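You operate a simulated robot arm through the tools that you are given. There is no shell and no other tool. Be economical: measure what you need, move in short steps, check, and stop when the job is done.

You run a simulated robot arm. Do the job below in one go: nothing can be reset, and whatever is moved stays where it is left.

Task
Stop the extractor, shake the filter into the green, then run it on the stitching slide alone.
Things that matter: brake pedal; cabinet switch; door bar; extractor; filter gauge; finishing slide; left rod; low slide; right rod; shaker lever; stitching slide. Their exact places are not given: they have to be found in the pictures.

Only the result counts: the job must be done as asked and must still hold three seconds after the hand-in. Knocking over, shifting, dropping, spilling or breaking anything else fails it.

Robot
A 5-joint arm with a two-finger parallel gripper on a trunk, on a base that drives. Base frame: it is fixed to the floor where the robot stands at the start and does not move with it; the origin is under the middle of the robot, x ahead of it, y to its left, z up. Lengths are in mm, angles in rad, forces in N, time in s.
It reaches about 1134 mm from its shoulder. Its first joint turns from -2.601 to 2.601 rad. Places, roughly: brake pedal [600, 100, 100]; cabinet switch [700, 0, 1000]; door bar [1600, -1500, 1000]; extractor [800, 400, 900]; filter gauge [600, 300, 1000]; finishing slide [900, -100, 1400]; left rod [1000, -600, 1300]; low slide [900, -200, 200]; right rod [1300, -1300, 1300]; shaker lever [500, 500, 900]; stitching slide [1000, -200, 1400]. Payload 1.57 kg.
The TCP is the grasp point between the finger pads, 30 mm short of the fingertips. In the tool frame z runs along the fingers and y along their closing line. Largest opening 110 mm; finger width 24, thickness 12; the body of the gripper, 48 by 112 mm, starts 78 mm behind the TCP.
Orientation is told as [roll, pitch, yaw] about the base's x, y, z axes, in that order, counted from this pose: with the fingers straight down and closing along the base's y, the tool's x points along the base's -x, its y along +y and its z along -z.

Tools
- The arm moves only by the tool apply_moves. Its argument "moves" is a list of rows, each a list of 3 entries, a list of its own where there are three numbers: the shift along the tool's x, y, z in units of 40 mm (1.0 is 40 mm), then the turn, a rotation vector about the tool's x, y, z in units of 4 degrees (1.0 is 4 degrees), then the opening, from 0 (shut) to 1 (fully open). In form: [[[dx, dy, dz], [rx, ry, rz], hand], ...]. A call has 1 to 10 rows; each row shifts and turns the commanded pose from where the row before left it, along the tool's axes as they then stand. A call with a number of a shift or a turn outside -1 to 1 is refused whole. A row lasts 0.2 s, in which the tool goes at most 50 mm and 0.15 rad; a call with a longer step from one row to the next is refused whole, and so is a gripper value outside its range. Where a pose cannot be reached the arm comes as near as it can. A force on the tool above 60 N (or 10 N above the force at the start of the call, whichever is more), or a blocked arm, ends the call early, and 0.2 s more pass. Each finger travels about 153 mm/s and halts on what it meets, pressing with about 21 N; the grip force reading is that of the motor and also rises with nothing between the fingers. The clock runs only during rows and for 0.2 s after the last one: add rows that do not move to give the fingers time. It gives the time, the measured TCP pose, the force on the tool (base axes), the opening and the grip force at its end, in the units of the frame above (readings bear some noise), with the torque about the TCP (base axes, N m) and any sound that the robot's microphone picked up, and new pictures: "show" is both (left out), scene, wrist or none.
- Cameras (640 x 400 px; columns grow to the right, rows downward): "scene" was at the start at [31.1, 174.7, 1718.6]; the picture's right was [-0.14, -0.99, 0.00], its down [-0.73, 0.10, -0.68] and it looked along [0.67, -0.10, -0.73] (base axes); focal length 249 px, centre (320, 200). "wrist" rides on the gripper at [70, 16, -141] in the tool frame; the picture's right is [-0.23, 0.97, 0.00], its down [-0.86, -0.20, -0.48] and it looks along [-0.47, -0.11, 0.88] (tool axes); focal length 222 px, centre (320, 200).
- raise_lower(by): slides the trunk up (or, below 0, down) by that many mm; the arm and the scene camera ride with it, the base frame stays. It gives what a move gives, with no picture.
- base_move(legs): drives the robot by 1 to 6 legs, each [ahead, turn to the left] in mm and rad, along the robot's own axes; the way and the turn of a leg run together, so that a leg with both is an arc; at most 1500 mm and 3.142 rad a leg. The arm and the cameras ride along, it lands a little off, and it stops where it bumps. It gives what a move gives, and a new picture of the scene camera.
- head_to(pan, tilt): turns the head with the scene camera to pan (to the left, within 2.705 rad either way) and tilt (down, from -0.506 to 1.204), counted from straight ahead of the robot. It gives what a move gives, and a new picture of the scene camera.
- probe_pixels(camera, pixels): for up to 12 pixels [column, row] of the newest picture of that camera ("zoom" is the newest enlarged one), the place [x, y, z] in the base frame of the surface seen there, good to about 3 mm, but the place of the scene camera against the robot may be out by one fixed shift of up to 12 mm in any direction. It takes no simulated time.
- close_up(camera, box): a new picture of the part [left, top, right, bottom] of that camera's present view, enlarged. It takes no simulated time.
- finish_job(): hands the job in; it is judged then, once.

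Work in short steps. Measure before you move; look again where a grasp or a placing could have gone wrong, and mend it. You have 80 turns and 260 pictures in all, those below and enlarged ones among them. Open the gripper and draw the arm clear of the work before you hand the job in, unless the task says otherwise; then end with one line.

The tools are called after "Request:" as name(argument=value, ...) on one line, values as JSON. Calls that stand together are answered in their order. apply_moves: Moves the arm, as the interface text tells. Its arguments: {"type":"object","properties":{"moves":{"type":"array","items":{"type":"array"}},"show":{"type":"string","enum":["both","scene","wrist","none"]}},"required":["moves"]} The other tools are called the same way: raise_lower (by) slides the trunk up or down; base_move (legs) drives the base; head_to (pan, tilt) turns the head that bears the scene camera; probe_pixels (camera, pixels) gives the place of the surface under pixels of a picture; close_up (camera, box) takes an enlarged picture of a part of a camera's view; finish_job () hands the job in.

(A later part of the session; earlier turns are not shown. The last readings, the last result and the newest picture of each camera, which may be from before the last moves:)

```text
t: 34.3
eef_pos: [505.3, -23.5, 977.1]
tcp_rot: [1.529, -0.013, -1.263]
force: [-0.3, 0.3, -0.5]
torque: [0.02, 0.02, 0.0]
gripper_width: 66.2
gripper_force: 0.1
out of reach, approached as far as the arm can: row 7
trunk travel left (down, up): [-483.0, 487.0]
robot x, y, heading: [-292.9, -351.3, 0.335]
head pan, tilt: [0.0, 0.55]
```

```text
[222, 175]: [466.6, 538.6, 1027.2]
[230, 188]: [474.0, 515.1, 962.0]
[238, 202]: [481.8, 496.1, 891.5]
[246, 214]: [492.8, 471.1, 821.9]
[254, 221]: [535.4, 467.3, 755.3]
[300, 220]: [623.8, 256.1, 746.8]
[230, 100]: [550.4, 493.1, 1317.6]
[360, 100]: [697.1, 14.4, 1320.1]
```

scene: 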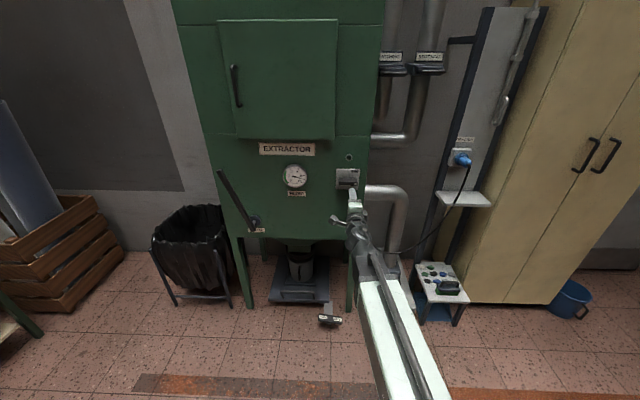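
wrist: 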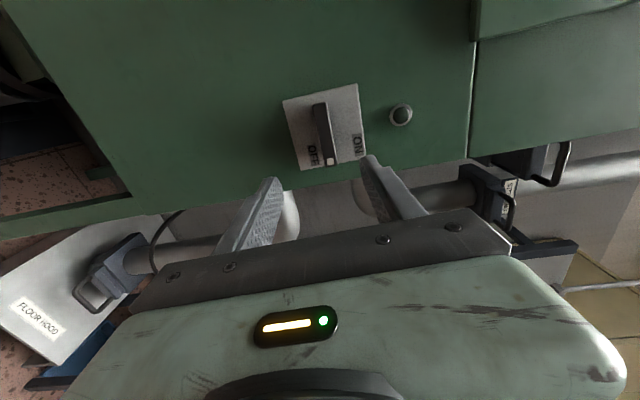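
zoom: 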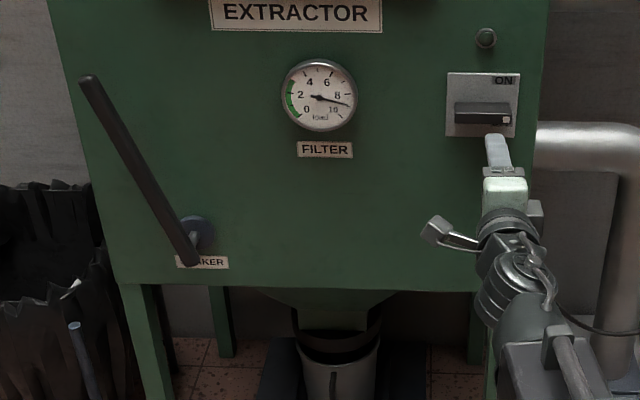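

The dot is at OFF. Next I need to stand in front of the shaker lever at about (478,505,925), so I'll look left and behind for free floor before driving.

Request:
head_to(pan=1.5, tilt=0.6)

Request:
head_to(pan=2.7, tilt=0.5)

Request:
head_to(pan=-2.2, tilt=0.5)

```text
t: 35.9
eef_pos: [506.2, -23.4, 979.0]
tcp_rot: [1.528, -0.013, -1.264]
force: [-0.8, -0.9, 0.5]
torque: [0.0, 0.01, 0.0]
gripper_width: 66.1
gripper_force: 0.1
trunk travel left (down, up): [-483.0, 487.0]
robot x, y, heading: [-296.1, -348.8, 0.334]
head pan, tilt: [1.499, 0.6]
```

scene: 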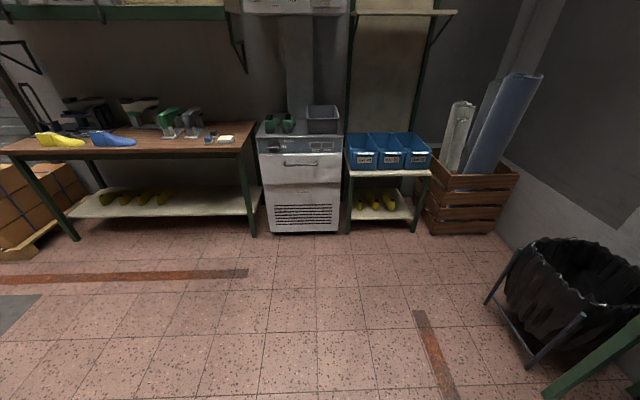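

```text
t: 37.3
eef_pos: [506.2, -24.0, 976.4]
tcp_rot: [1.528, -0.014, -1.262]
force: [-0.5, -0.5, -0.3]
torque: [-0.05, -0.02, 0.01]
gripper_width: 66.2
gripper_force: 0.2
trunk travel left (down, up): [-483.0, 487.0]
robot x, y, heading: [-294.9, -348.4, 0.334]
head pan, tilt: [2.7, 0.499]
```

scene: 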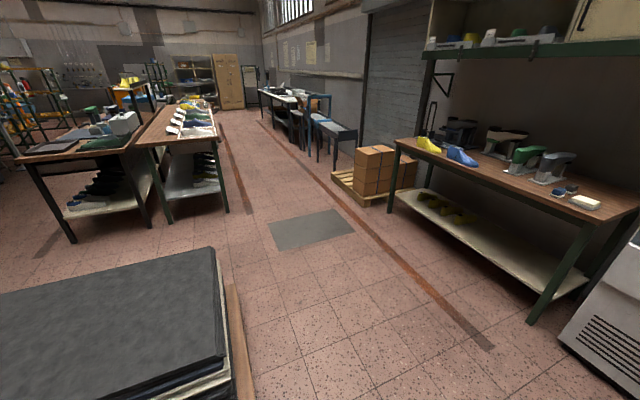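

```text
t: 41.2
eef_pos: [506.8, -23.1, 978.1]
tcp_rot: [1.529, -0.014, -1.263]
force: [0.0, 0.1, -0.9]
torque: [0.0, -0.03, -0.02]
gripper_width: 65.9
gripper_force: 0.0
trunk travel left (down, up): [-483.0, 487.0]
robot x, y, heading: [-292.5, -347.5, 0.328]
head pan, tilt: [-2.201, 0.499]
```

scene: 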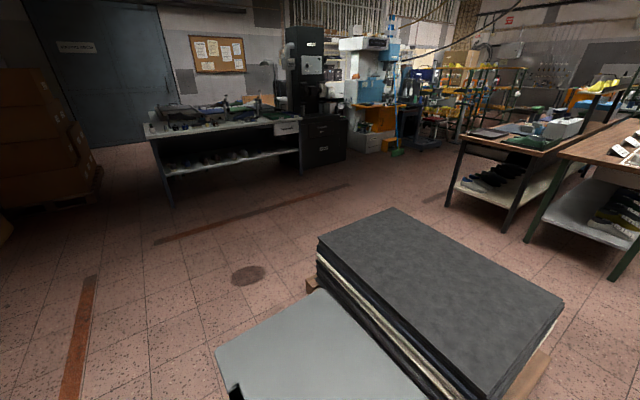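

A stack of mats on a pallet stands right behind. I'll measure it and the furniture on the left.

Request:
probe_pixels(camera="scene", pixels=[[318, 240], [390, 212], [562, 305], [500, 390], [310, 285], [230, 370], [320, 300]])

Request:
head_to(pan=1.5, tilt=0.6)

Request:
probe_pixels(camera="scene", pixels=[[270, 230], [338, 228], [250, 235], [78, 238], [415, 230], [435, 232], [495, 230], [525, 365], [490, 300], [575, 390]])

```text
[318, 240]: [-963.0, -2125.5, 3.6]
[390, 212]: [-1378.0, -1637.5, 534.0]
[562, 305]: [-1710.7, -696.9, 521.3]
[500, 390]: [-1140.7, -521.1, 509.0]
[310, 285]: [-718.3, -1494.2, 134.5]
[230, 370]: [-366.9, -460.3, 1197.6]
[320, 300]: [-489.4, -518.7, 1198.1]
```

```text
t: 44.3
eef_pos: [507.4, -22.7, 978.3]
tcp_rot: [1.53, -0.015, -1.26]
force: [-0.1, -0.3, -0.9]
torque: [0.0, -0.02, 0.0]
gripper_width: 66.2
gripper_force: 0.1
trunk travel left (down, up): [-483.0, 487.0]
robot x, y, heading: [-292.7, -348.5, 0.33]
head pan, tilt: [1.499, 0.6]
```

scene: 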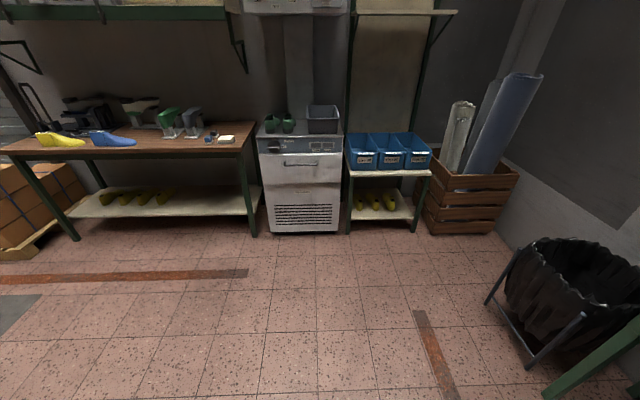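

```text
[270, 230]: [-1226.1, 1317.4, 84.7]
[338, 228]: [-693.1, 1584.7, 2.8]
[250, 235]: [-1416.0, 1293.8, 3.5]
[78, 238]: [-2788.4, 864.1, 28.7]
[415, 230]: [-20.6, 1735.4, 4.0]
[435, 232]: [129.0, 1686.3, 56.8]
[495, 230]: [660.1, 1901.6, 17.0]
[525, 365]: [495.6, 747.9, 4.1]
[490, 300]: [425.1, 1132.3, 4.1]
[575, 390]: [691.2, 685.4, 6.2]
```

The left floor is clear to about y = 1580. I'll back off 200, turn left, drive 627 mm, and turn to heading 0.297 in front of the lever.

Request:
base_move(legs=[[-200, 0], [0, 1.058], [627, 0], [0, -1.094]])

Request:
head_to(pan=0, tilt=0.6)

```text
t: 54.1
eef_pos: [386.5, 611.3, 977.7]
tcp_rot: [1.528, -0.011, -1.171]
force: [0.6, -0.6, -1.0]
torque: [0.02, 0.01, 0.02]
gripper_width: 66.0
gripper_force: 0.1
trunk travel left (down, up): [-483.0, 487.0]
robot x, y, heading: [-390.2, 232.3, 0.466]
head pan, tilt: [1.499, 0.6]
stopped in leg 4: the robot was blocked; the commanded pose is now the measured one
```

scene: 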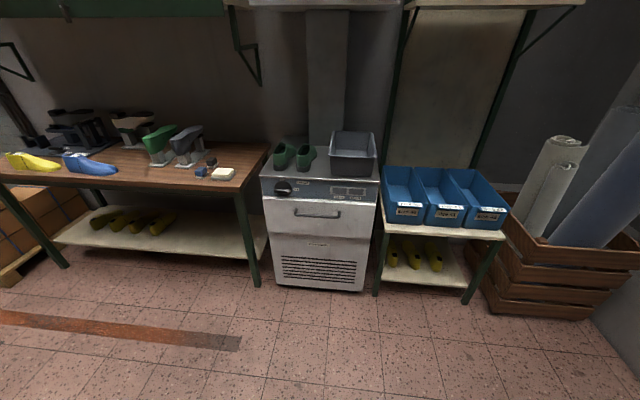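

```text
t: 55.7
eef_pos: [386.1, 611.4, 977.7]
tcp_rot: [1.529, -0.014, -1.173]
force: [1.2, -0.2, -0.6]
torque: [0.01, -0.03, 0.03]
gripper_width: 65.9
gripper_force: 0.1
trunk travel left (down, up): [-483.0, 487.0]
robot x, y, heading: [-389.9, 231.8, 0.471]
head pan, tilt: [0.0, 0.6]
```

scene: 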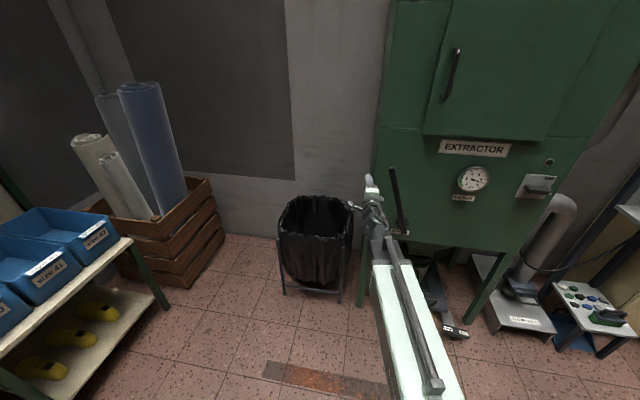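

The last turn was blocked, so the hand may be against the lever. I'll zoom in to check.

Request:
close_up(camera="scene", box=[340, 140, 510, 250])

Request:
apply_moves(moves=[[[0, 0, 0], [0, 0, 0], 0.6]], show="wrist")

Request:
probe_pixels(camera="scene", pixels=[[391, 170], [395, 187], [399, 203], [405, 228], [371, 188], [354, 205]])

```text
3.64 times, centred on (425, 195) of scene
```

zoom: 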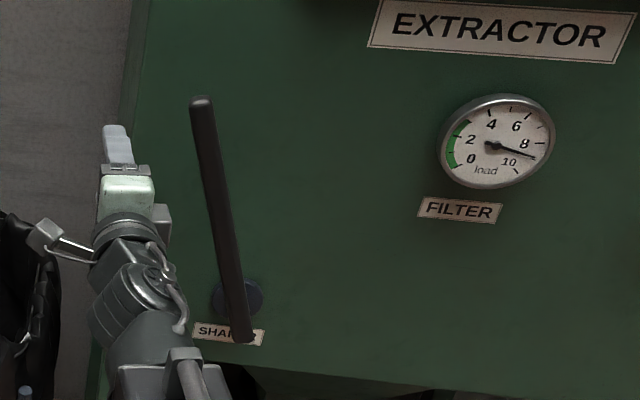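

```text
t: 56.1
eef_pos: [386.0, 611.1, 978.8]
tcp_rot: [1.529, -0.014, -1.169]
force: [-0.2, 0.8, 0.3]
torque: [0.01, 0.0, 0.0]
gripper_width: 66.0
gripper_force: 0.0
trunk travel left (down, up): [-483.0, 487.0]
robot x, y, heading: [-388.6, 229.7, 0.472]
head pan, tilt: [0.0, 0.6]
```

wrist: 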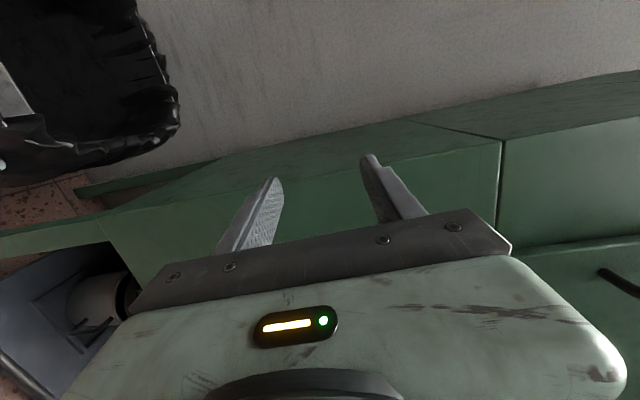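

```text
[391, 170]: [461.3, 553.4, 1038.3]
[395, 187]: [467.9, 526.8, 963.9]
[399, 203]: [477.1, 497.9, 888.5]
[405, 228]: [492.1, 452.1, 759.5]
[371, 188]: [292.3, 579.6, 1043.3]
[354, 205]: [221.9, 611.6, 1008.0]
```

The lever wasn't displaced. I'll back 120 mm and finish the turn to heading 0.297, then unspin the tool by 108° so the fingers close across the tilted lever.

Request:
base_move(legs=[[-120, 0], [0, -0.172]])

Request:
apply_moves(moves=[[[0, 0, 0], [0, 0, -1], 0.8], [[0, 0, 0], [0, 0, -1], 0.8], [[0, 0, 0], [0, 0, -1], 0.8], [[0, 0, 0], [0, 0, -1], 0.8], [[0, 0, 0], [0, 0, -1], 0.8], [[0, 0, 0], [0, 0, -1], 0.8], [[0, 0, 0], [0, 0, -1], 0.8], [[0, 0, 0], [0, 0, -1], 0.8], [[0, 0, 0], [0, 0, -1], 0.8]], show="none")

Request:
apply_moves(moves=[[[0, 0, 0], [0, 0, -1], 0.8], [[0, 0, 0], [0, 0, -1], 0.8], [[0, 0, 0], [0, 0, -1], 0.8], [[0, 0, 0], [0, 0, -1], 0.8], [[0, 0, 0], [0, 0, -1], 0.8], [[0, 0, 0], [0, 0, -1], 0.8], [[0, 0, 0], [0, 0, -1], 0.8], [[0, 0, 0], [0, 0, -1], 0.8], [[0, 0, 0], [0, 0, -1], 0.8]], show="none")

Request:
apply_moves(moves=[[[0, 0, 0], [0, 0, -1], 0.8], [[0, 0, 0], [0, 0, -1], 0.8], [[0, 0, 0], [0, 0, -1], 0.8], [[0, 0, 0], [0, 0, -1], 0.8], [[0, 0, 0], [0, 0, -1], 0.8], [[0, 0, 0], [0, 0, -1], 0.8], [[0, 0, 0], [0, 0, -1], 0.8], [[0, 0, 0], [0, 0, -1], 0.8], [[0, 0, 0], [0, 0, -1], 0.8]])

```text
t: 58.0
eef_pos: [332.7, 416.7, 975.5]
tcp_rot: [1.528, -0.015, -1.344]
force: [-0.7, 1.4, -0.5]
torque: [0.01, -0.01, -0.02]
gripper_width: 65.9
gripper_force: 0.0
trunk travel left (down, up): [-483.0, 487.0]
robot x, y, heading: [-499.1, 178.4, 0.31]
head pan, tilt: [0.0, 0.6]
```

scene: 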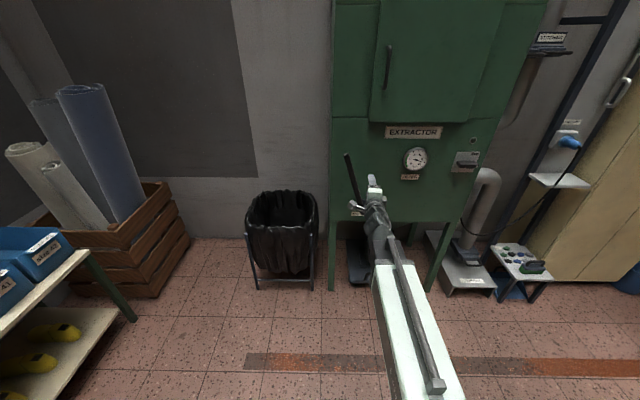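

```text
t: 60.0
eef_pos: [331.7, 416.3, 978.3]
tcp_rot: [1.519, -0.642, -1.313]
force: [-0.3, -1.7, -1.0]
torque: [0.0, 0.04, 0.01]
gripper_width: 88.1
gripper_force: 0.1
trunk travel left (down, up): [-483.0, 487.0]
robot x, y, heading: [-497.6, 174.3, 0.308]
head pan, tilt: [0.0, 0.6]
```

```text
t: 62.0
eef_pos: [332.5, 417.2, 978.0]
tcp_rot: [1.433, -1.27, -1.211]
force: [-0.7, -1.0, 0.5]
torque: [-0.02, -0.02, 0.0]
gripper_width: 88.1
gripper_force: 0.0
trunk travel left (down, up): [-483.0, 487.0]
robot x, y, heading: [-497.2, 176.3, 0.312]
head pan, tilt: [0.0, 0.6]
```

```text
t: 64.0
eef_pos: [331.5, 416.4, 978.6]
tcp_rot: [-1.44, -1.238, 1.675]
force: [0.4, -0.3, -0.3]
torque: [-0.03, 0.0, 0.0]
gripper_width: 88.3
gripper_force: 0.0
trunk travel left (down, up): [-483.0, 487.0]
robot x, y, heading: [-491.8, 174.7, 0.309]
head pan, tilt: [0.0, 0.6]
```

scene: 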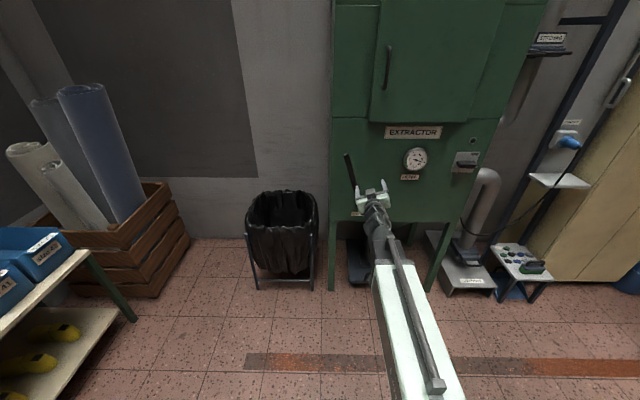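
wrist: 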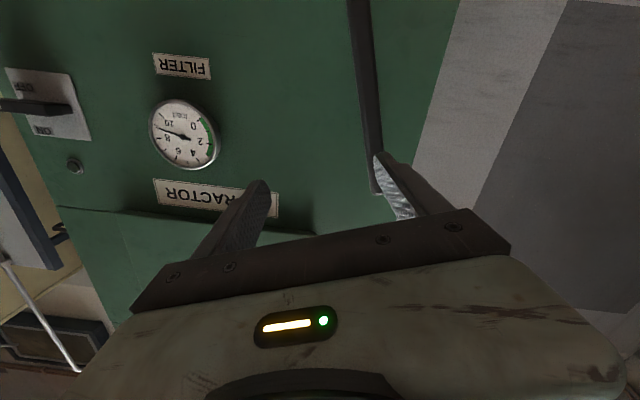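

The fingers now match the lever's tilt. I'll probe the lever in the wrist picture for accurate places.

Request:
probe_pixels(camera="wrist", pixels=[[358, 10], [363, 50], [368, 100], [372, 140], [376, 175]])

Request:
close_up(camera="scene", box=[330, 130, 440, 240])

```text
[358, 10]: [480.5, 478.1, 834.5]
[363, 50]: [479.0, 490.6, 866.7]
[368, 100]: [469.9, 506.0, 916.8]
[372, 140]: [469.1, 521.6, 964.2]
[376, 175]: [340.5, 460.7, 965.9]
```

```text
3.64 times, centred on (385, 185) of scene
```

zoom: 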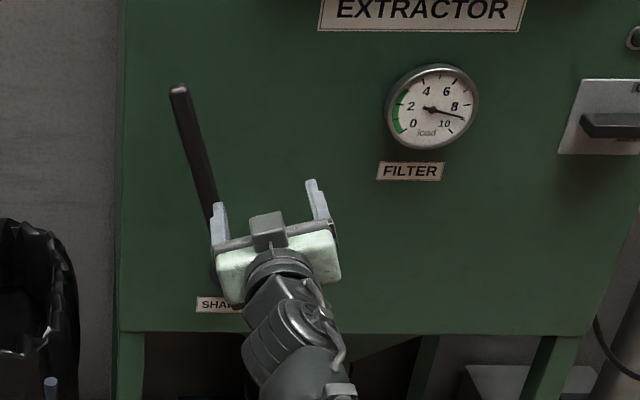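

The lever passes (470,526,978). I'll turn the base left by 0.085 rad so the tool points at it.

Request:
base_move(legs=[[0, 0.085]])

Request:
apply_moves(moves=[[[0, 0, 1], [0, 0, 0], 0.8], [[0, 0, 1], [0, 0, 0], 0.8]])

Request:
probe_pixels(camera="wrist", pixels=[[300, 20], [310, 50], [320, 80], [330, 100], [330, 140], [340, 180], [345, 50], [350, 100]])

```text
t: 64.9
eef_pos: [308.0, 488.7, 977.3]
tcp_rot: [-1.44, -1.24, 1.759]
force: [0.6, 0.9, 0.8]
torque: [0.02, 0.0, 0.03]
gripper_width: 87.8
gripper_force: 0.1
trunk travel left (down, up): [-483.0, 487.0]
robot x, y, heading: [-498.7, 179.7, 0.391]
head pan, tilt: [0.0, 0.6]
```

scene: 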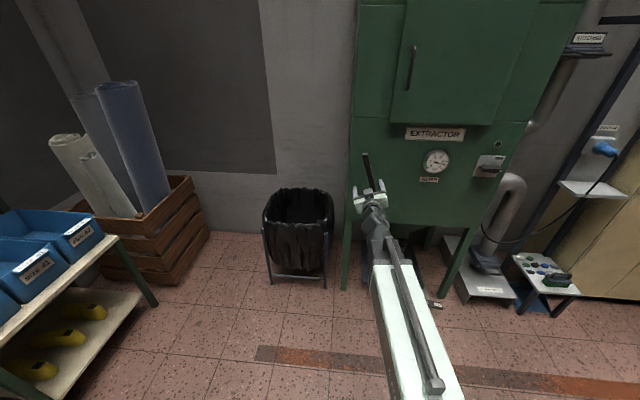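

```text
t: 65.5
eef_pos: [384.2, 513.6, 978.1]
tcp_rot: [-1.432, -1.24, 1.754]
force: [-0.3, -0.2, -0.3]
torque: [-0.02, -0.01, -0.03]
gripper_width: 88.0
gripper_force: 0.1
out of reach, approached as far as the arm can: row 2
trunk travel left (down, up): [-483.0, 487.0]
robot x, y, heading: [-497.6, 174.0, 0.388]
head pan, tilt: [0.0, 0.6]
```

scene: 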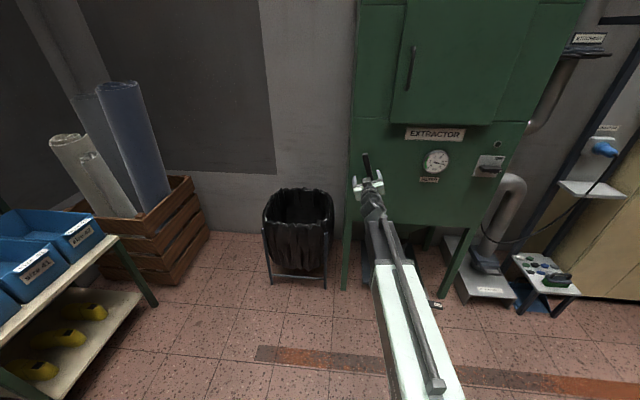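
wrist: 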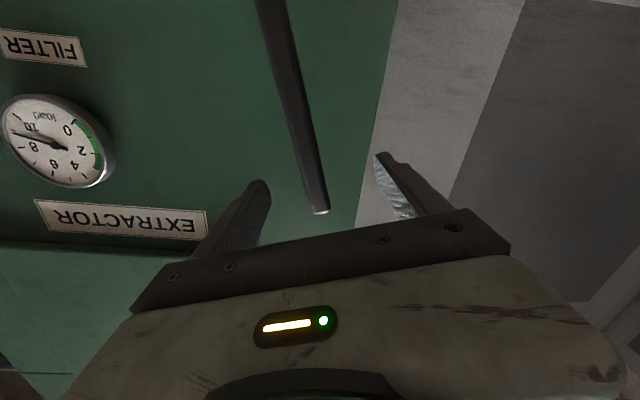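

```text
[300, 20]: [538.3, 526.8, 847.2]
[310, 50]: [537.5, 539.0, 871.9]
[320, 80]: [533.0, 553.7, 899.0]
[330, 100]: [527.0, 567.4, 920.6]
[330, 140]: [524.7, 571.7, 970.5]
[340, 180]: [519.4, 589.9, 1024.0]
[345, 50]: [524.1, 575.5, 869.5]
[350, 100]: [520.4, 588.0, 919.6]
```

I'll probe again on the lever itself, at (280,50), (293,105), (303,150) and (313,190).

Request:
probe_pixels(camera="wrist", pixels=[[280, 50], [293, 105], [303, 150], [308, 170], [313, 190], [319, 211]])

```text
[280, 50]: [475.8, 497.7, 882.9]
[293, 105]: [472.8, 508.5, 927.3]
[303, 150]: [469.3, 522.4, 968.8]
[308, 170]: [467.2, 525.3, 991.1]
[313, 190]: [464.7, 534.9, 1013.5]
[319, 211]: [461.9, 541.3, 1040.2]
```

Forward 88 mm and right 16 mm remain. I'll move in and close on the lever.

Request:
apply_moves(moves=[[[0, -0.2, 0.4], [0, 0, 0], 0.8], [[0, -0.2, 0.4], [0, 0, 0], 0.8], [[0, 0, 0.5], [0, 0, 0], 0.8], [[0, 0, 0.5], [0, 0, 0], 0.8], [[0, 0, 0.4], [0, 0, 0], 0.8], [[0, 0, 0], [0, 0, 0], 0.0], [[0, 0, 0], [0, 0, 0], 0.0], [[0, 0, 0], [0, 0, 0], 0.0]], show="wrist")

Request:
close_up(camera="scene", box=[330, 130, 460, 240])

```text
t: 67.3
eef_pos: [474.6, 527.9, 978.1]
tcp_rot: [-1.445, -1.241, 1.767]
force: [1.4, 4.1, 0.4]
torque: [0.85, -0.18, -0.69]
gripper_width: 26.7
gripper_force: 37.2
trunk travel left (down, up): [-483.0, 487.0]
robot x, y, heading: [-496.6, 175.0, 0.39]
head pan, tilt: [0.0, 0.6]
```

wrist: 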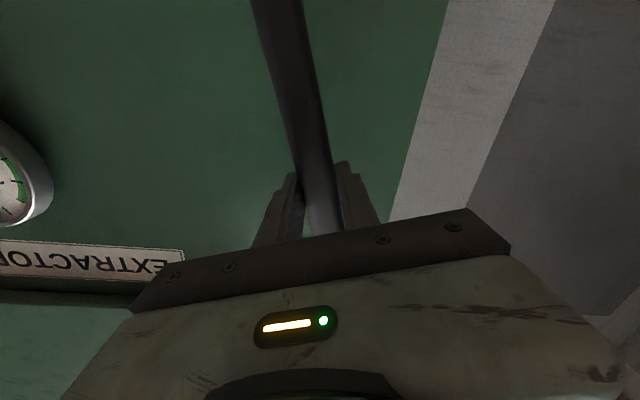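

```text
3.64 times, centred on (395, 185) of scene
```

zoom: 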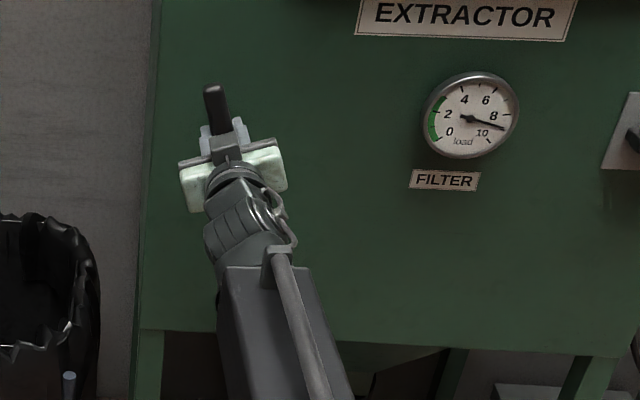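

Gripped at 27 mm. I'll swing the lever right along its arc about the pivot (radius about 235 mm), 4° per row, and watch the forces and gauge.

Request:
apply_moves(moves=[[[0, -0.41, 0], [0, 0, 1], 0], [[0, -0.41, 0], [0, 0, 1], 0], [[0, -0.41, 0], [0, 0, 1], 0], [[0, -0.41, 0], [0, 0, 1], 0]], show="none")

Request:
close_up(camera="scene", box=[330, 130, 460, 240])

```text
t: 68.3
eef_pos: [489.8, 464.4, 982.6]
tcp_rot: [-0.938, -1.511, 1.253]
force: [-6.2, 2.6, 30.8]
torque: [0.75, 0.07, -0.81]
gripper_width: 25.9
gripper_force: 36.6
out of reach, approached as far as the arm can: row 1, 2, 3
trunk travel left (down, up): [-483.0, 487.0]
robot x, y, heading: [-497.2, 172.7, 0.389]
head pan, tilt: [0.0, 0.6]
```

```text
3.64 times, centred on (395, 185) of scene
```

zoom: 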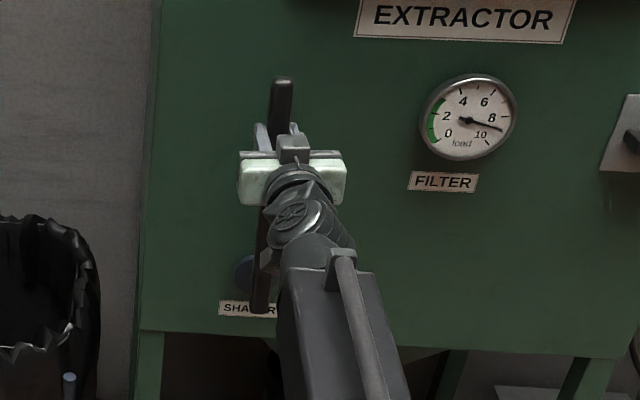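

The lever swings freely and is now near upright. I'll continue right until the stop.

Request:
apply_moves(moves=[[[0, -0.41, 0], [0, 0, 1], 0], [[0, -0.41, 0], [0, 0, 1], 0], [[0, -0.41, 0], [0, 0, 1], 0], [[0, -0.41, 0], [0, 0, 1], 0], [[0, -0.41, 0], [0, 0, 1], 0]], show="none")

Request:
close_up(camera="scene", box=[330, 130, 460, 240])

```text
t: 69.5
eef_pos: [518.6, 390.6, 976.1]
tcp_rot: [1.411, -1.267, -1.102]
force: [-19.1, -1.9, -27.7]
torque: [-0.94, -0.06, -0.45]
gripper_width: 26.2
gripper_force: 37.1
out of reach, approached as far as the arm can: row 5
trunk travel left (down, up): [-483.0, 487.0]
robot x, y, heading: [-496.4, 178.5, 0.39]
head pan, tilt: [0.0, 0.6]
```

```text
3.64 times, centred on (395, 185) of scene
```

zoom: 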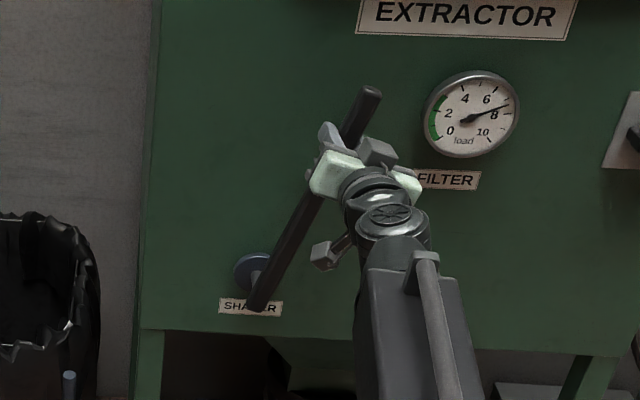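

The gauge fell from about 9 to about 7.5 with that stroke. I'll swing back left and then right again, correcting for the chord drift.

Request:
apply_moves(moves=[[[0.025, 0.41, 0], [0, 0, -1], 0], [[0.025, 0.41, 0], [0, 0, -1], 0], [[0.025, 0.41, 0], [0, 0, -1], 0], [[0.025, 0.41, 0], [0, 0, -1], 0], [[0.025, 0.41, 0], [0, 0, -1], 0], [[0.025, 0.41, 0], [0, 0, -1], 0], [[0.025, 0.41, 0], [0, 0, -1], 0], [[0.025, 0.41, 0], [0, 0, -1], 0], [[0.025, 0.41, 0], [0, 0, -1], 0]], show="none")

Request:
close_up(camera="scene", box=[330, 130, 460, 240])

```text
t: 71.5
eef_pos: [476.7, 526.5, 973.5]
tcp_rot: [-1.408, -1.244, 1.727]
force: [-4.0, -8.2, -31.5]
torque: [0.85, 0.2, -0.71]
gripper_width: 26.2
gripper_force: 37.1
out of reach, approached as far as the arm can: row 1, 3, 7, 8, 9
trunk travel left (down, up): [-483.0, 487.0]
robot x, y, heading: [-495.7, 176.1, 0.385]
head pan, tilt: [0.0, 0.6]
```

```text
3.64 times, centred on (395, 185) of scene
```

zoom: 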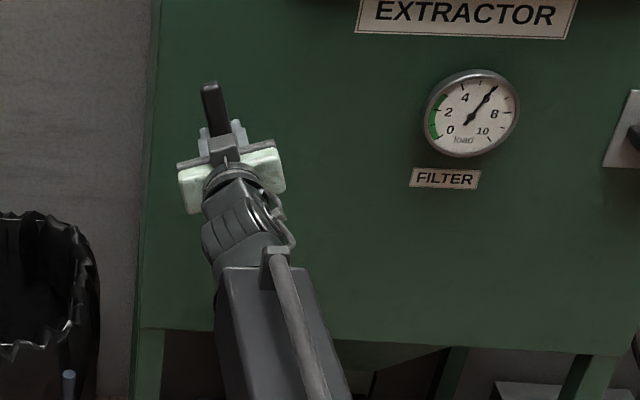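

The gauge is now at about 6.5. Next come a right stroke and a left stroke.

Request:
apply_moves(moves=[[[-0.02, -0.41, 0], [0, 0, 1], 0], [[0, -0.41, 0], [0, 0, 1], 0], [[0, -0.41, 0], [0, 0, 1], 0], [[0.01, -0.41, 0], [0, 0, 1], 0], [[0.01, -0.41, 0], [0, 0, 1], 0], [[0.01, -0.41, 0], [0, 0, 1], 0], [[0.01, -0.41, 0], [0, 0, 1], 0], [[0.01, -0.41, 0], [0, 0, 1], 0], [[0.01, -0.41, 0], [0, 0, 1], 0]], show="none")

Request:
apply_moves(moves=[[[0.01, 0.41, 0], [0, 0, -1], 0], [[0.01, 0.41, 0], [0, 0, -1], 0], [[0.01, 0.41, 0], [0, 0, -1], 0], [[0.01, 0.41, 0], [0, 0, -1], 0], [[0.01, 0.41, 0], [0, 0, -1], 0], [[0.01, 0.41, 0], [0, 0, -1], 0], [[0.01, 0.41, 0], [0, 0, -1], 0], [[0.01, 0.41, 0], [0, 0, -1], 0], [[0.01, 0.41, 0], [0, 0, -1], 0]], show="none")

Request:
close_up(camera="scene", box=[330, 130, 460, 240])

```text
t: 73.5
eef_pos: [517.9, 390.5, 974.7]
tcp_rot: [1.416, -1.267, -1.104]
force: [-18.5, -1.9, -26.9]
torque: [-0.95, -0.1, -0.42]
gripper_width: 26.2
gripper_force: 37.0
out of reach, approached as far as the arm can: row 1, 2, 3, 9
trunk travel left (down, up): [-483.0, 487.0]
robot x, y, heading: [-497.0, 174.6, 0.39]
head pan, tilt: [0.0, 0.6]
```

```text
t: 75.5
eef_pos: [476.0, 526.8, 972.6]
tcp_rot: [-1.407, -1.24, 1.725]
force: [-2.4, -6.3, -31.2]
torque: [0.82, 0.19, -0.76]
gripper_width: 26.5
gripper_force: 37.1
out of reach, approached as far as the arm can: row 1, 2, 4, 8, 9
trunk travel left (down, up): [-483.0, 487.0]
robot x, y, heading: [-494.4, 175.8, 0.388]
head pan, tilt: [0.0, 0.6]
```

```text
3.64 times, centred on (395, 185) of scene
```

zoom: 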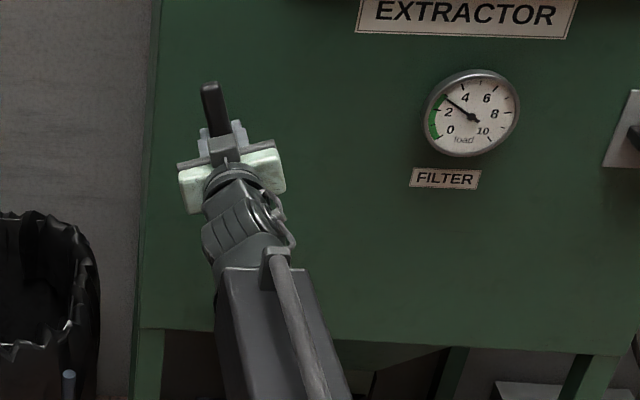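

The gauge is at about 2.7, at the edge of the green. One more right stroke, then I'll check.

Request:
apply_moves(moves=[[[-0.02, -0.41, 0], [0, 0, 1], 0], [[0, -0.41, 0], [0, 0, 1], 0], [[0, -0.41, 0], [0, 0, 1], 0], [[0.01, -0.41, 0], [0, 0, 1], 0], [[0.01, -0.41, 0], [0, 0, 1], 0], [[0.01, -0.41, 0], [0, 0, 1], 0], [[0.01, -0.41, 0], [0, 0, 1], 0], [[0.01, -0.41, 0], [0, 0, 1], 0], [[0.01, -0.41, 0], [0, 0, 1], 0]], show="none")

Request:
close_up(camera="scene", box=[395, 130, 475, 200])

```text
t: 77.5
eef_pos: [518.1, 392.5, 975.3]
tcp_rot: [1.413, -1.268, -1.102]
force: [-19.1, -3.2, -26.4]
torque: [-0.99, -0.08, -0.51]
gripper_width: 26.4
gripper_force: 37.4
out of reach, approached as far as the arm can: row 1, 2, 3, 8, 9
trunk travel left (down, up): [-483.0, 487.0]
robot x, y, heading: [-494.8, 175.7, 0.391]
head pan, tilt: [0.0, 0.6]
```

```text
5.71 times, centred on (435, 165) of scene
```

zoom: 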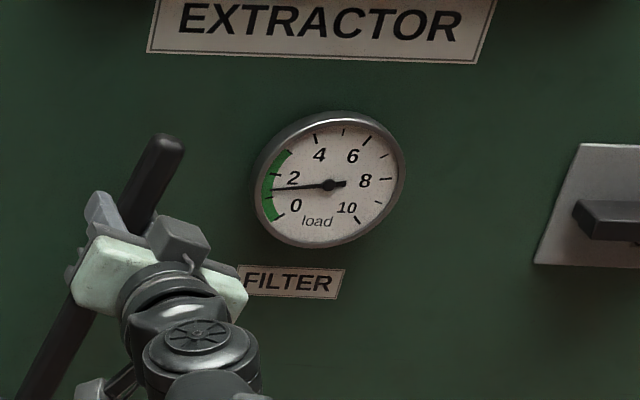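

The needle sits at about 1.4, mid green. I'll release the lever, draw straight back, and spin the tool +72° towards vertical closing.

Request:
apply_moves(moves=[[[0, 0, 0], [0, 0, 0], 0.8], [[0, 0, 0], [0, 0, 0], 0.8], [[0, 0, 0], [0, 0, 0], 0.8], [[0, 0, -0.5], [0, 0, 0], 0.8], [[0, 0, -0.5], [0, 0, 0], 0.8], [[0, 0, -1], [0, 0, 0], 0.8], [[0, 0, -1], [0, 0, 0], 0.8]], show="none")

Request:
base_move(legs=[[-150, 0]])

Request:
apply_moves(moves=[[[0, 0, 0], [0, 0, 1], 0.6], [[0, 0, 0], [0, 0, 1], 0.6], [[0, 0, 0], [0, 0, 1], 0.6], [[0, 0, 0], [0, 0, 1], 0.6], [[0, 0, 0], [0, 0, 1], 0.6], [[0, 0, 0], [0, 0, 1], 0.6], [[0, 0, 0], [0, 0, 1], 0.6], [[0, 0, 0], [0, 0, 1], 0.6], [[0, 0, 0], [0, 0, 1], 0.6]], show="none")

Request:
apply_moves(moves=[[[0, 0, 0], [0, 0, 1], 0.6], [[0, 0, 0], [0, 0, 1], 0.6], [[0, 0, 0], [0, 0, 1], 0.6], [[0, 0, 0], [0, 0, 1], 0.6], [[0, 0, 0], [0, 0, 1], 0.6], [[0, 0, 0], [0, 0, 1], 0.6], [[0, 0, 0], [0, 0, 1], 0.6], [[0, 0, 0], [0, 0, 1], 0.6], [[0, 0, 0], [0, 0, 0.5], 0.6]])

Request:
close_up(camera="scene", box=[340, 100, 620, 320])

```text
t: 79.1
eef_pos: [403.4, 352.9, 978.4]
tcp_rot: [1.435, -1.269, -1.129]
force: [0.4, 0.5, -0.7]
torque: [-0.02, 0.01, 0.0]
gripper_width: 87.8
gripper_force: 0.0
out of reach, approached as far as the arm can: row 7
trunk travel left (down, up): [-483.0, 487.0]
robot x, y, heading: [-493.3, 175.9, 0.388]
head pan, tilt: [0.0, 0.6]
```

```text
t: 80.5
eef_pos: [262.8, 297.2, 979.4]
tcp_rot: [1.434, -1.269, -1.122]
force: [-0.6, -0.5, -0.3]
torque: [0.01, 0.0, 0.02]
gripper_width: 88.0
gripper_force: 0.1
trunk travel left (down, up): [-483.0, 487.0]
robot x, y, heading: [-635.7, 118.5, 0.39]
head pan, tilt: [0.0, 0.6]
```

scene: 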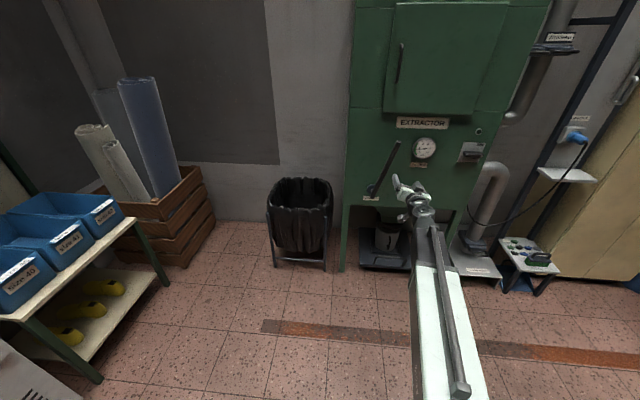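

```text
t: 82.5
eef_pos: [262.4, 297.2, 978.1]
tcp_rot: [1.52, -0.64, -1.225]
force: [-0.4, -1.9, 0.3]
torque: [0.0, 0.0, -0.01]
gripper_width: 66.0
gripper_force: 0.0
trunk travel left (down, up): [-483.0, 487.0]
robot x, y, heading: [-637.6, 116.5, 0.387]
head pan, tilt: [0.0, 0.6]
```

```text
t: 84.5
eef_pos: [262.4, 297.7, 979.6]
tcp_rot: [1.531, -0.046, -1.254]
force: [0.3, 0.1, -0.7]
torque: [0.0, -0.02, 0.01]
gripper_width: 65.8
gripper_force: 0.1
trunk travel left (down, up): [-483.0, 487.0]
robot x, y, heading: [-635.4, 116.9, 0.391]
head pan, tilt: [0.0, 0.6]
```

scene: 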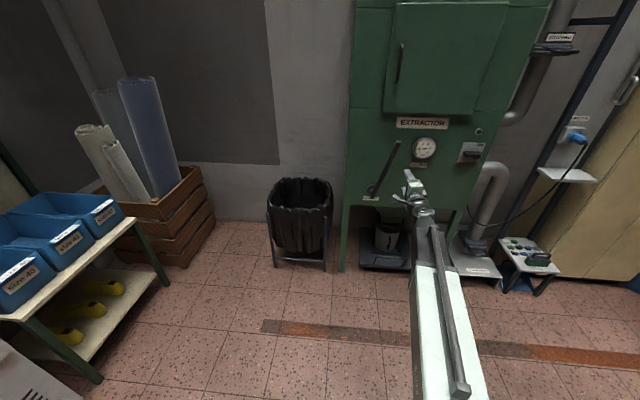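
wrist: 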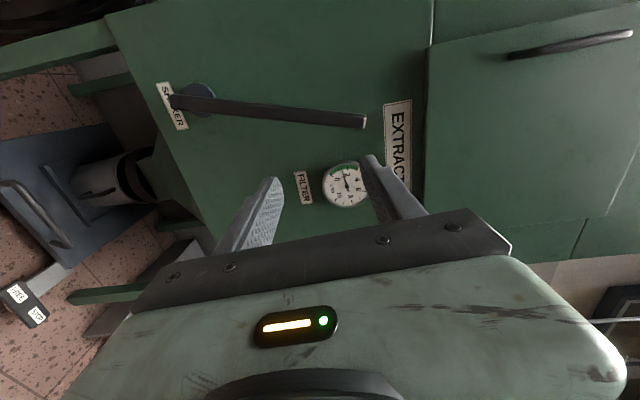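

```text
1.82 times, centred on (480, 210) of scene
```

zoom: 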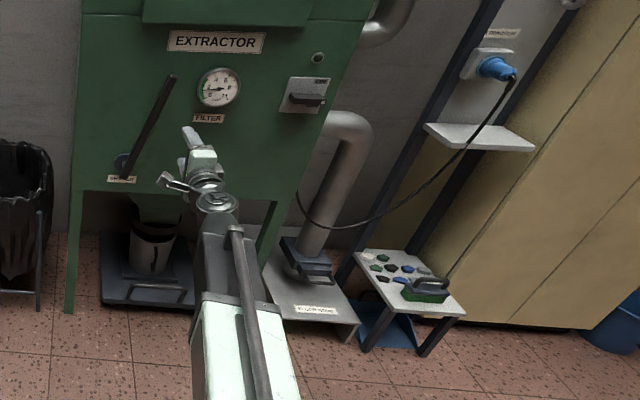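

The gauge is in the green and the lever is clear. Before driving to the slides I'll look right to check the floor there.

Request:
head_to(pan=-1.3, tilt=0.5)

Request:
probe_pixels(camera="scene", pixels=[[100, 200], [200, 200], [320, 200], [450, 200], [550, 250], [320, 120]])

```text
t: 86.0
eef_pos: [262.4, 296.8, 978.9]
tcp_rot: [1.53, -0.049, -1.255]
force: [0.2, -1.0, -0.3]
torque: [-0.05, 0.01, 0.02]
gripper_width: 66.3
gripper_force: 0.0
trunk travel left (down, up): [-483.0, 487.0]
robot x, y, heading: [-639.6, 115.8, 0.389]
head pan, tilt: [-1.3, 0.499]
```

scene: 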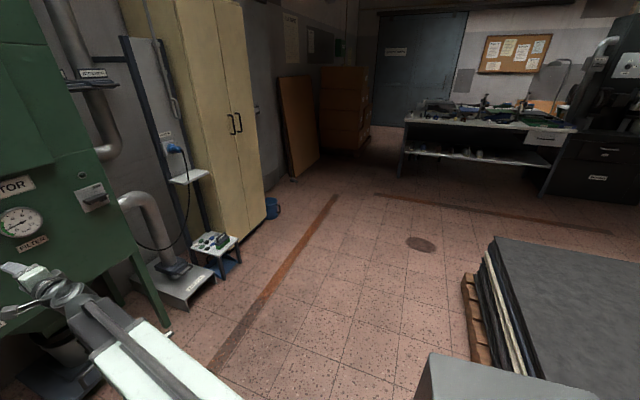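

```text
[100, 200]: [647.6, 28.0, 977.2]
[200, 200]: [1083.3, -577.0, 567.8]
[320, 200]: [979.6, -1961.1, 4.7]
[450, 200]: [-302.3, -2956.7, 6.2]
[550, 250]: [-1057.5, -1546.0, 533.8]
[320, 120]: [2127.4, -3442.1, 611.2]
```

The floor on the right is free. I'll drive to the waypoint, turn to heading 0.297 and go forward 300 mm.

Request:
base_move(legs=[[0, -1.642], [753, 0], [0, 1.549], [300, 0]])

Request:
raise_lower(by=430)

Request:
head_to(pan=0.0, tilt=0.75)

Request:
apply_moves(moves=[[[0, 0, 0], [0, 0, 0], 0.8]], show="wrist")

```text
t: 99.4
eef_pos: [807.3, -461.5, 977.9]
tcp_rot: [1.528, -0.05, -1.385]
force: [-0.4, 1.0, 0.2]
torque: [-0.03, 0.03, -0.05]
gripper_width: 66.3
gripper_force: 0.1
trunk travel left (down, up): [-483.0, 487.0]
robot x, y, heading: [-110.7, -532.4, 0.265]
head pan, tilt: [-1.3, 0.499]
```

scene: 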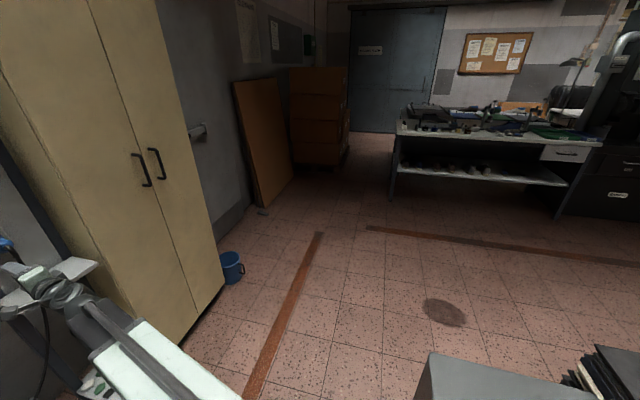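

```text
refused: 430 is not a number from -400 to 400
```

```text
t: 100.9
eef_pos: [806.9, -461.9, 977.1]
tcp_rot: [1.53, -0.049, -1.384]
force: [0.5, -0.2, -0.9]
torque: [0.0, -0.02, -0.01]
gripper_width: 65.9
gripper_force: 0.0
trunk travel left (down, up): [-483.0, 487.0]
robot x, y, heading: [-106.2, -529.0, 0.267]
head pan, tilt: [0.0, 0.75]
```

scene: 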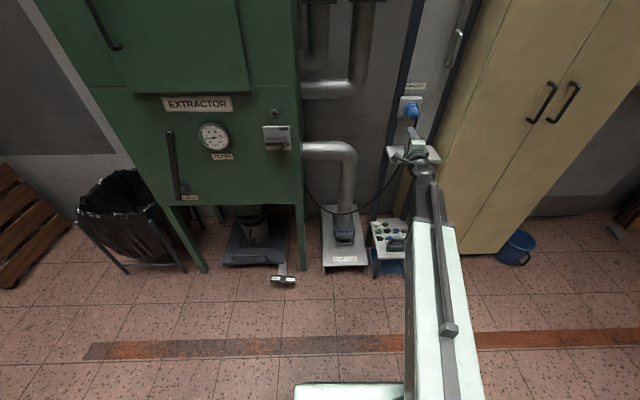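

```text
t: 101.3
eef_pos: [805.7, -464.1, 978.2]
tcp_rot: [1.531, -0.048, -1.384]
force: [0.4, 0.3, 0.4]
torque: [0.03, 0.02, 0.0]
gripper_width: 88.0
gripper_force: 0.1
trunk travel left (down, up): [-483.0, 487.0]
robot x, y, heading: [-108.2, -531.5, 0.268]
head pan, tilt: [0.0, 0.75]
```

wrist: 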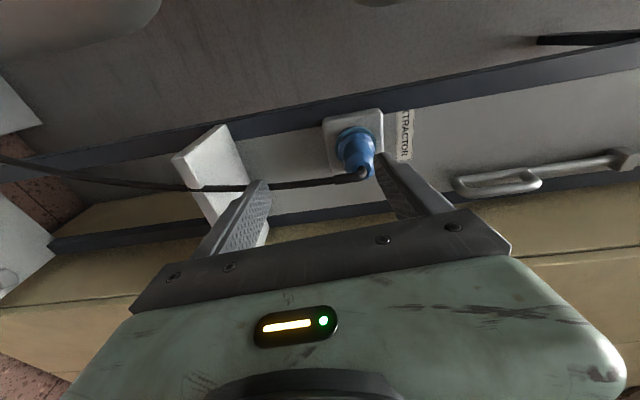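

The arm is pointing near the plug shelf, so I must back off before turning left. First I'll zoom on the low slide at (345,235) to see its state.

Request:
close_up(camera="scene", box=[310, 195, 380, 275])

Request:
base_move(legs=[[-200, 0], [0, 0.2]])

Request:
raise_lower(by=400)

Request:
head_to(pan=-0.2, tilt=0.6)

Request:
apply_moves(moves=[[[0, 0, 0], [0, 0, 0], 0.8]], show="wrist")

```text
5.00 times, centred on (345, 235) of scene
```

zoom: 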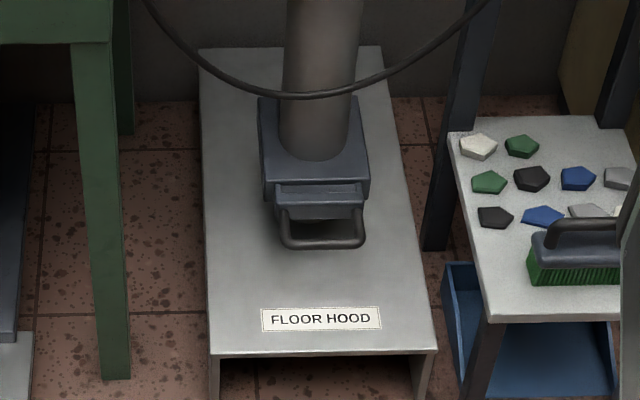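

```text
t: 103.6
eef_pos: [582.4, -331.8, 978.0]
tcp_rot: [1.532, -0.049, -1.181]
force: [-1.2, -0.2, 0.9]
torque: [0.01, 0.02, 0.02]
gripper_width: 87.8
gripper_force: 0.0
trunk travel left (down, up): [-483.0, 487.0]
robot x, y, heading: [-292.9, -587.5, 0.465]
head pan, tilt: [0.0, 0.75]
```

scene: 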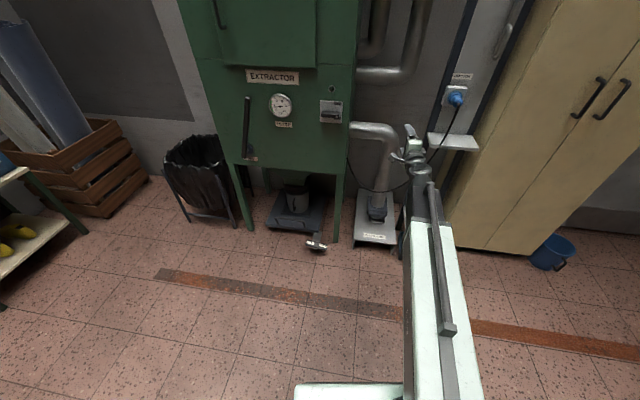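

```text
t: 107.5
eef_pos: [581.4, -330.9, 1378.2]
tcp_rot: [1.531, -0.049, -1.18]
force: [0.0, -1.1, -0.4]
torque: [0.04, 0.02, 0.03]
gripper_width: 87.8
gripper_force: 0.0
trunk travel left (down, up): [-883.0, 87.0]
robot x, y, heading: [-300.4, -588.8, 0.465]
head pan, tilt: [0.0, 0.75]
```

```text
t: 108.2
eef_pos: [580.9, -332.3, 1378.7]
tcp_rot: [1.53, -0.048, -1.181]
force: [-0.6, 0.3, 0.2]
torque: [-0.02, 0.0, 0.03]
gripper_width: 87.9
gripper_force: 0.0
trunk travel left (down, up): [-883.0, 87.0]
robot x, y, heading: [-297.5, -587.9, 0.464]
head pan, tilt: [-0.201, 0.6]
```

scene: 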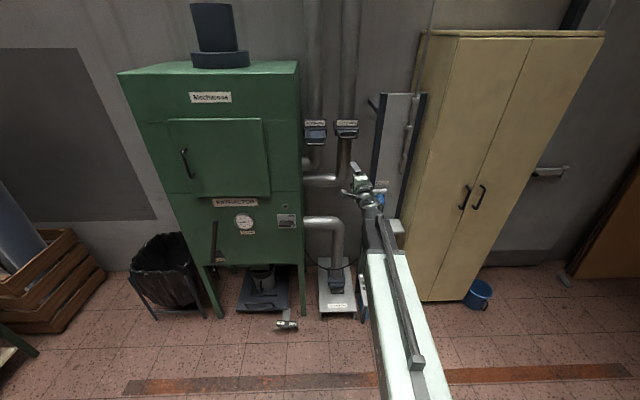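

```text
t: 108.6
eef_pos: [581.8, -332.0, 1377.9]
tcp_rot: [1.531, -0.049, -1.18]
force: [0.2, 0.8, 0.5]
torque: [0.03, 0.03, -0.01]
gripper_width: 88.1
gripper_force: 0.0
trunk travel left (down, up): [-883.0, 87.0]
robot x, y, heading: [-297.0, -584.5, 0.463]
head pan, tilt: [-0.201, 0.6]
```

wrist: 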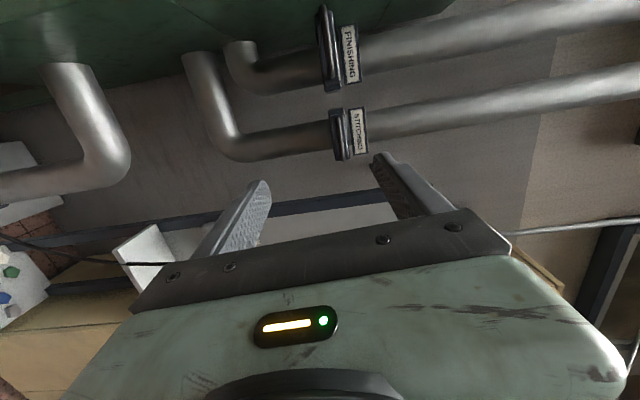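

The floor-hood slide looks pushed in, the same stub as stitching. Now I'll zoom on the two upper slides and probe their handles.

Request:
close_up(camera="scene", box=[295, 110, 365, 155])

Request:
probe_pixels(camera="zoom", pixels=[[135, 250], [190, 250], [250, 250], [435, 220], [480, 220], [530, 220], [110, 120], [250, 120], [410, 120], [540, 120], [190, 210], [480, 190]])

Request:
close_up(camera="wrist", box=[290, 0, 410, 180])

```text
8.89 times, centred on (330, 132) of scene
```

zoom: 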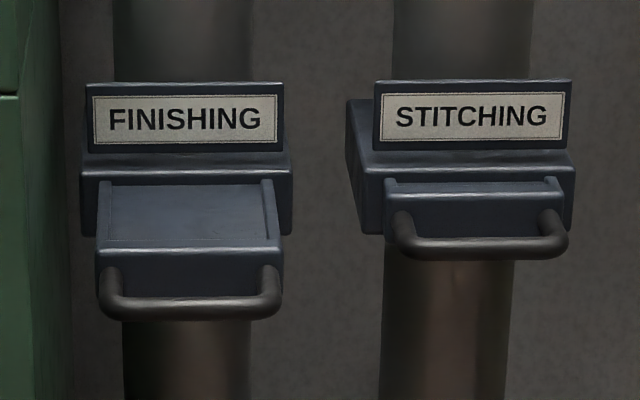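

```text
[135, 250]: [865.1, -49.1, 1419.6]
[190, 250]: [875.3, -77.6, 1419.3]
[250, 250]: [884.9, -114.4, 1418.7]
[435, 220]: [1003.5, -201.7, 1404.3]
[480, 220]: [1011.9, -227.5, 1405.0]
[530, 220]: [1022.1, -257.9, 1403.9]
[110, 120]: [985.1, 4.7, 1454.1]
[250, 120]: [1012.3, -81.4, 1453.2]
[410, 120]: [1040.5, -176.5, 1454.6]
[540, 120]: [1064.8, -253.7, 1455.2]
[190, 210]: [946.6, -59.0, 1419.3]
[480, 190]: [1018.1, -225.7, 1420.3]
```

```text
2.22 times, centred on (350, 90) of wrist
```

zoom: 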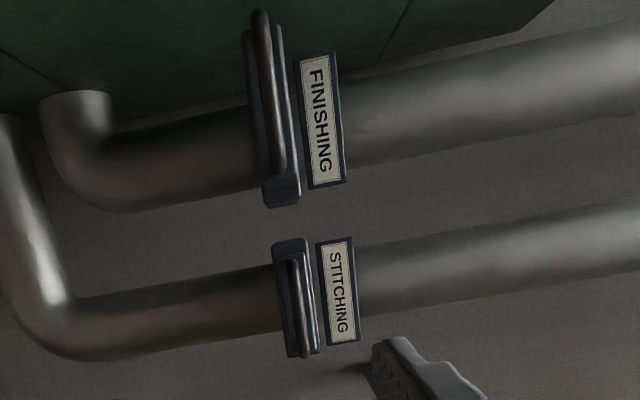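

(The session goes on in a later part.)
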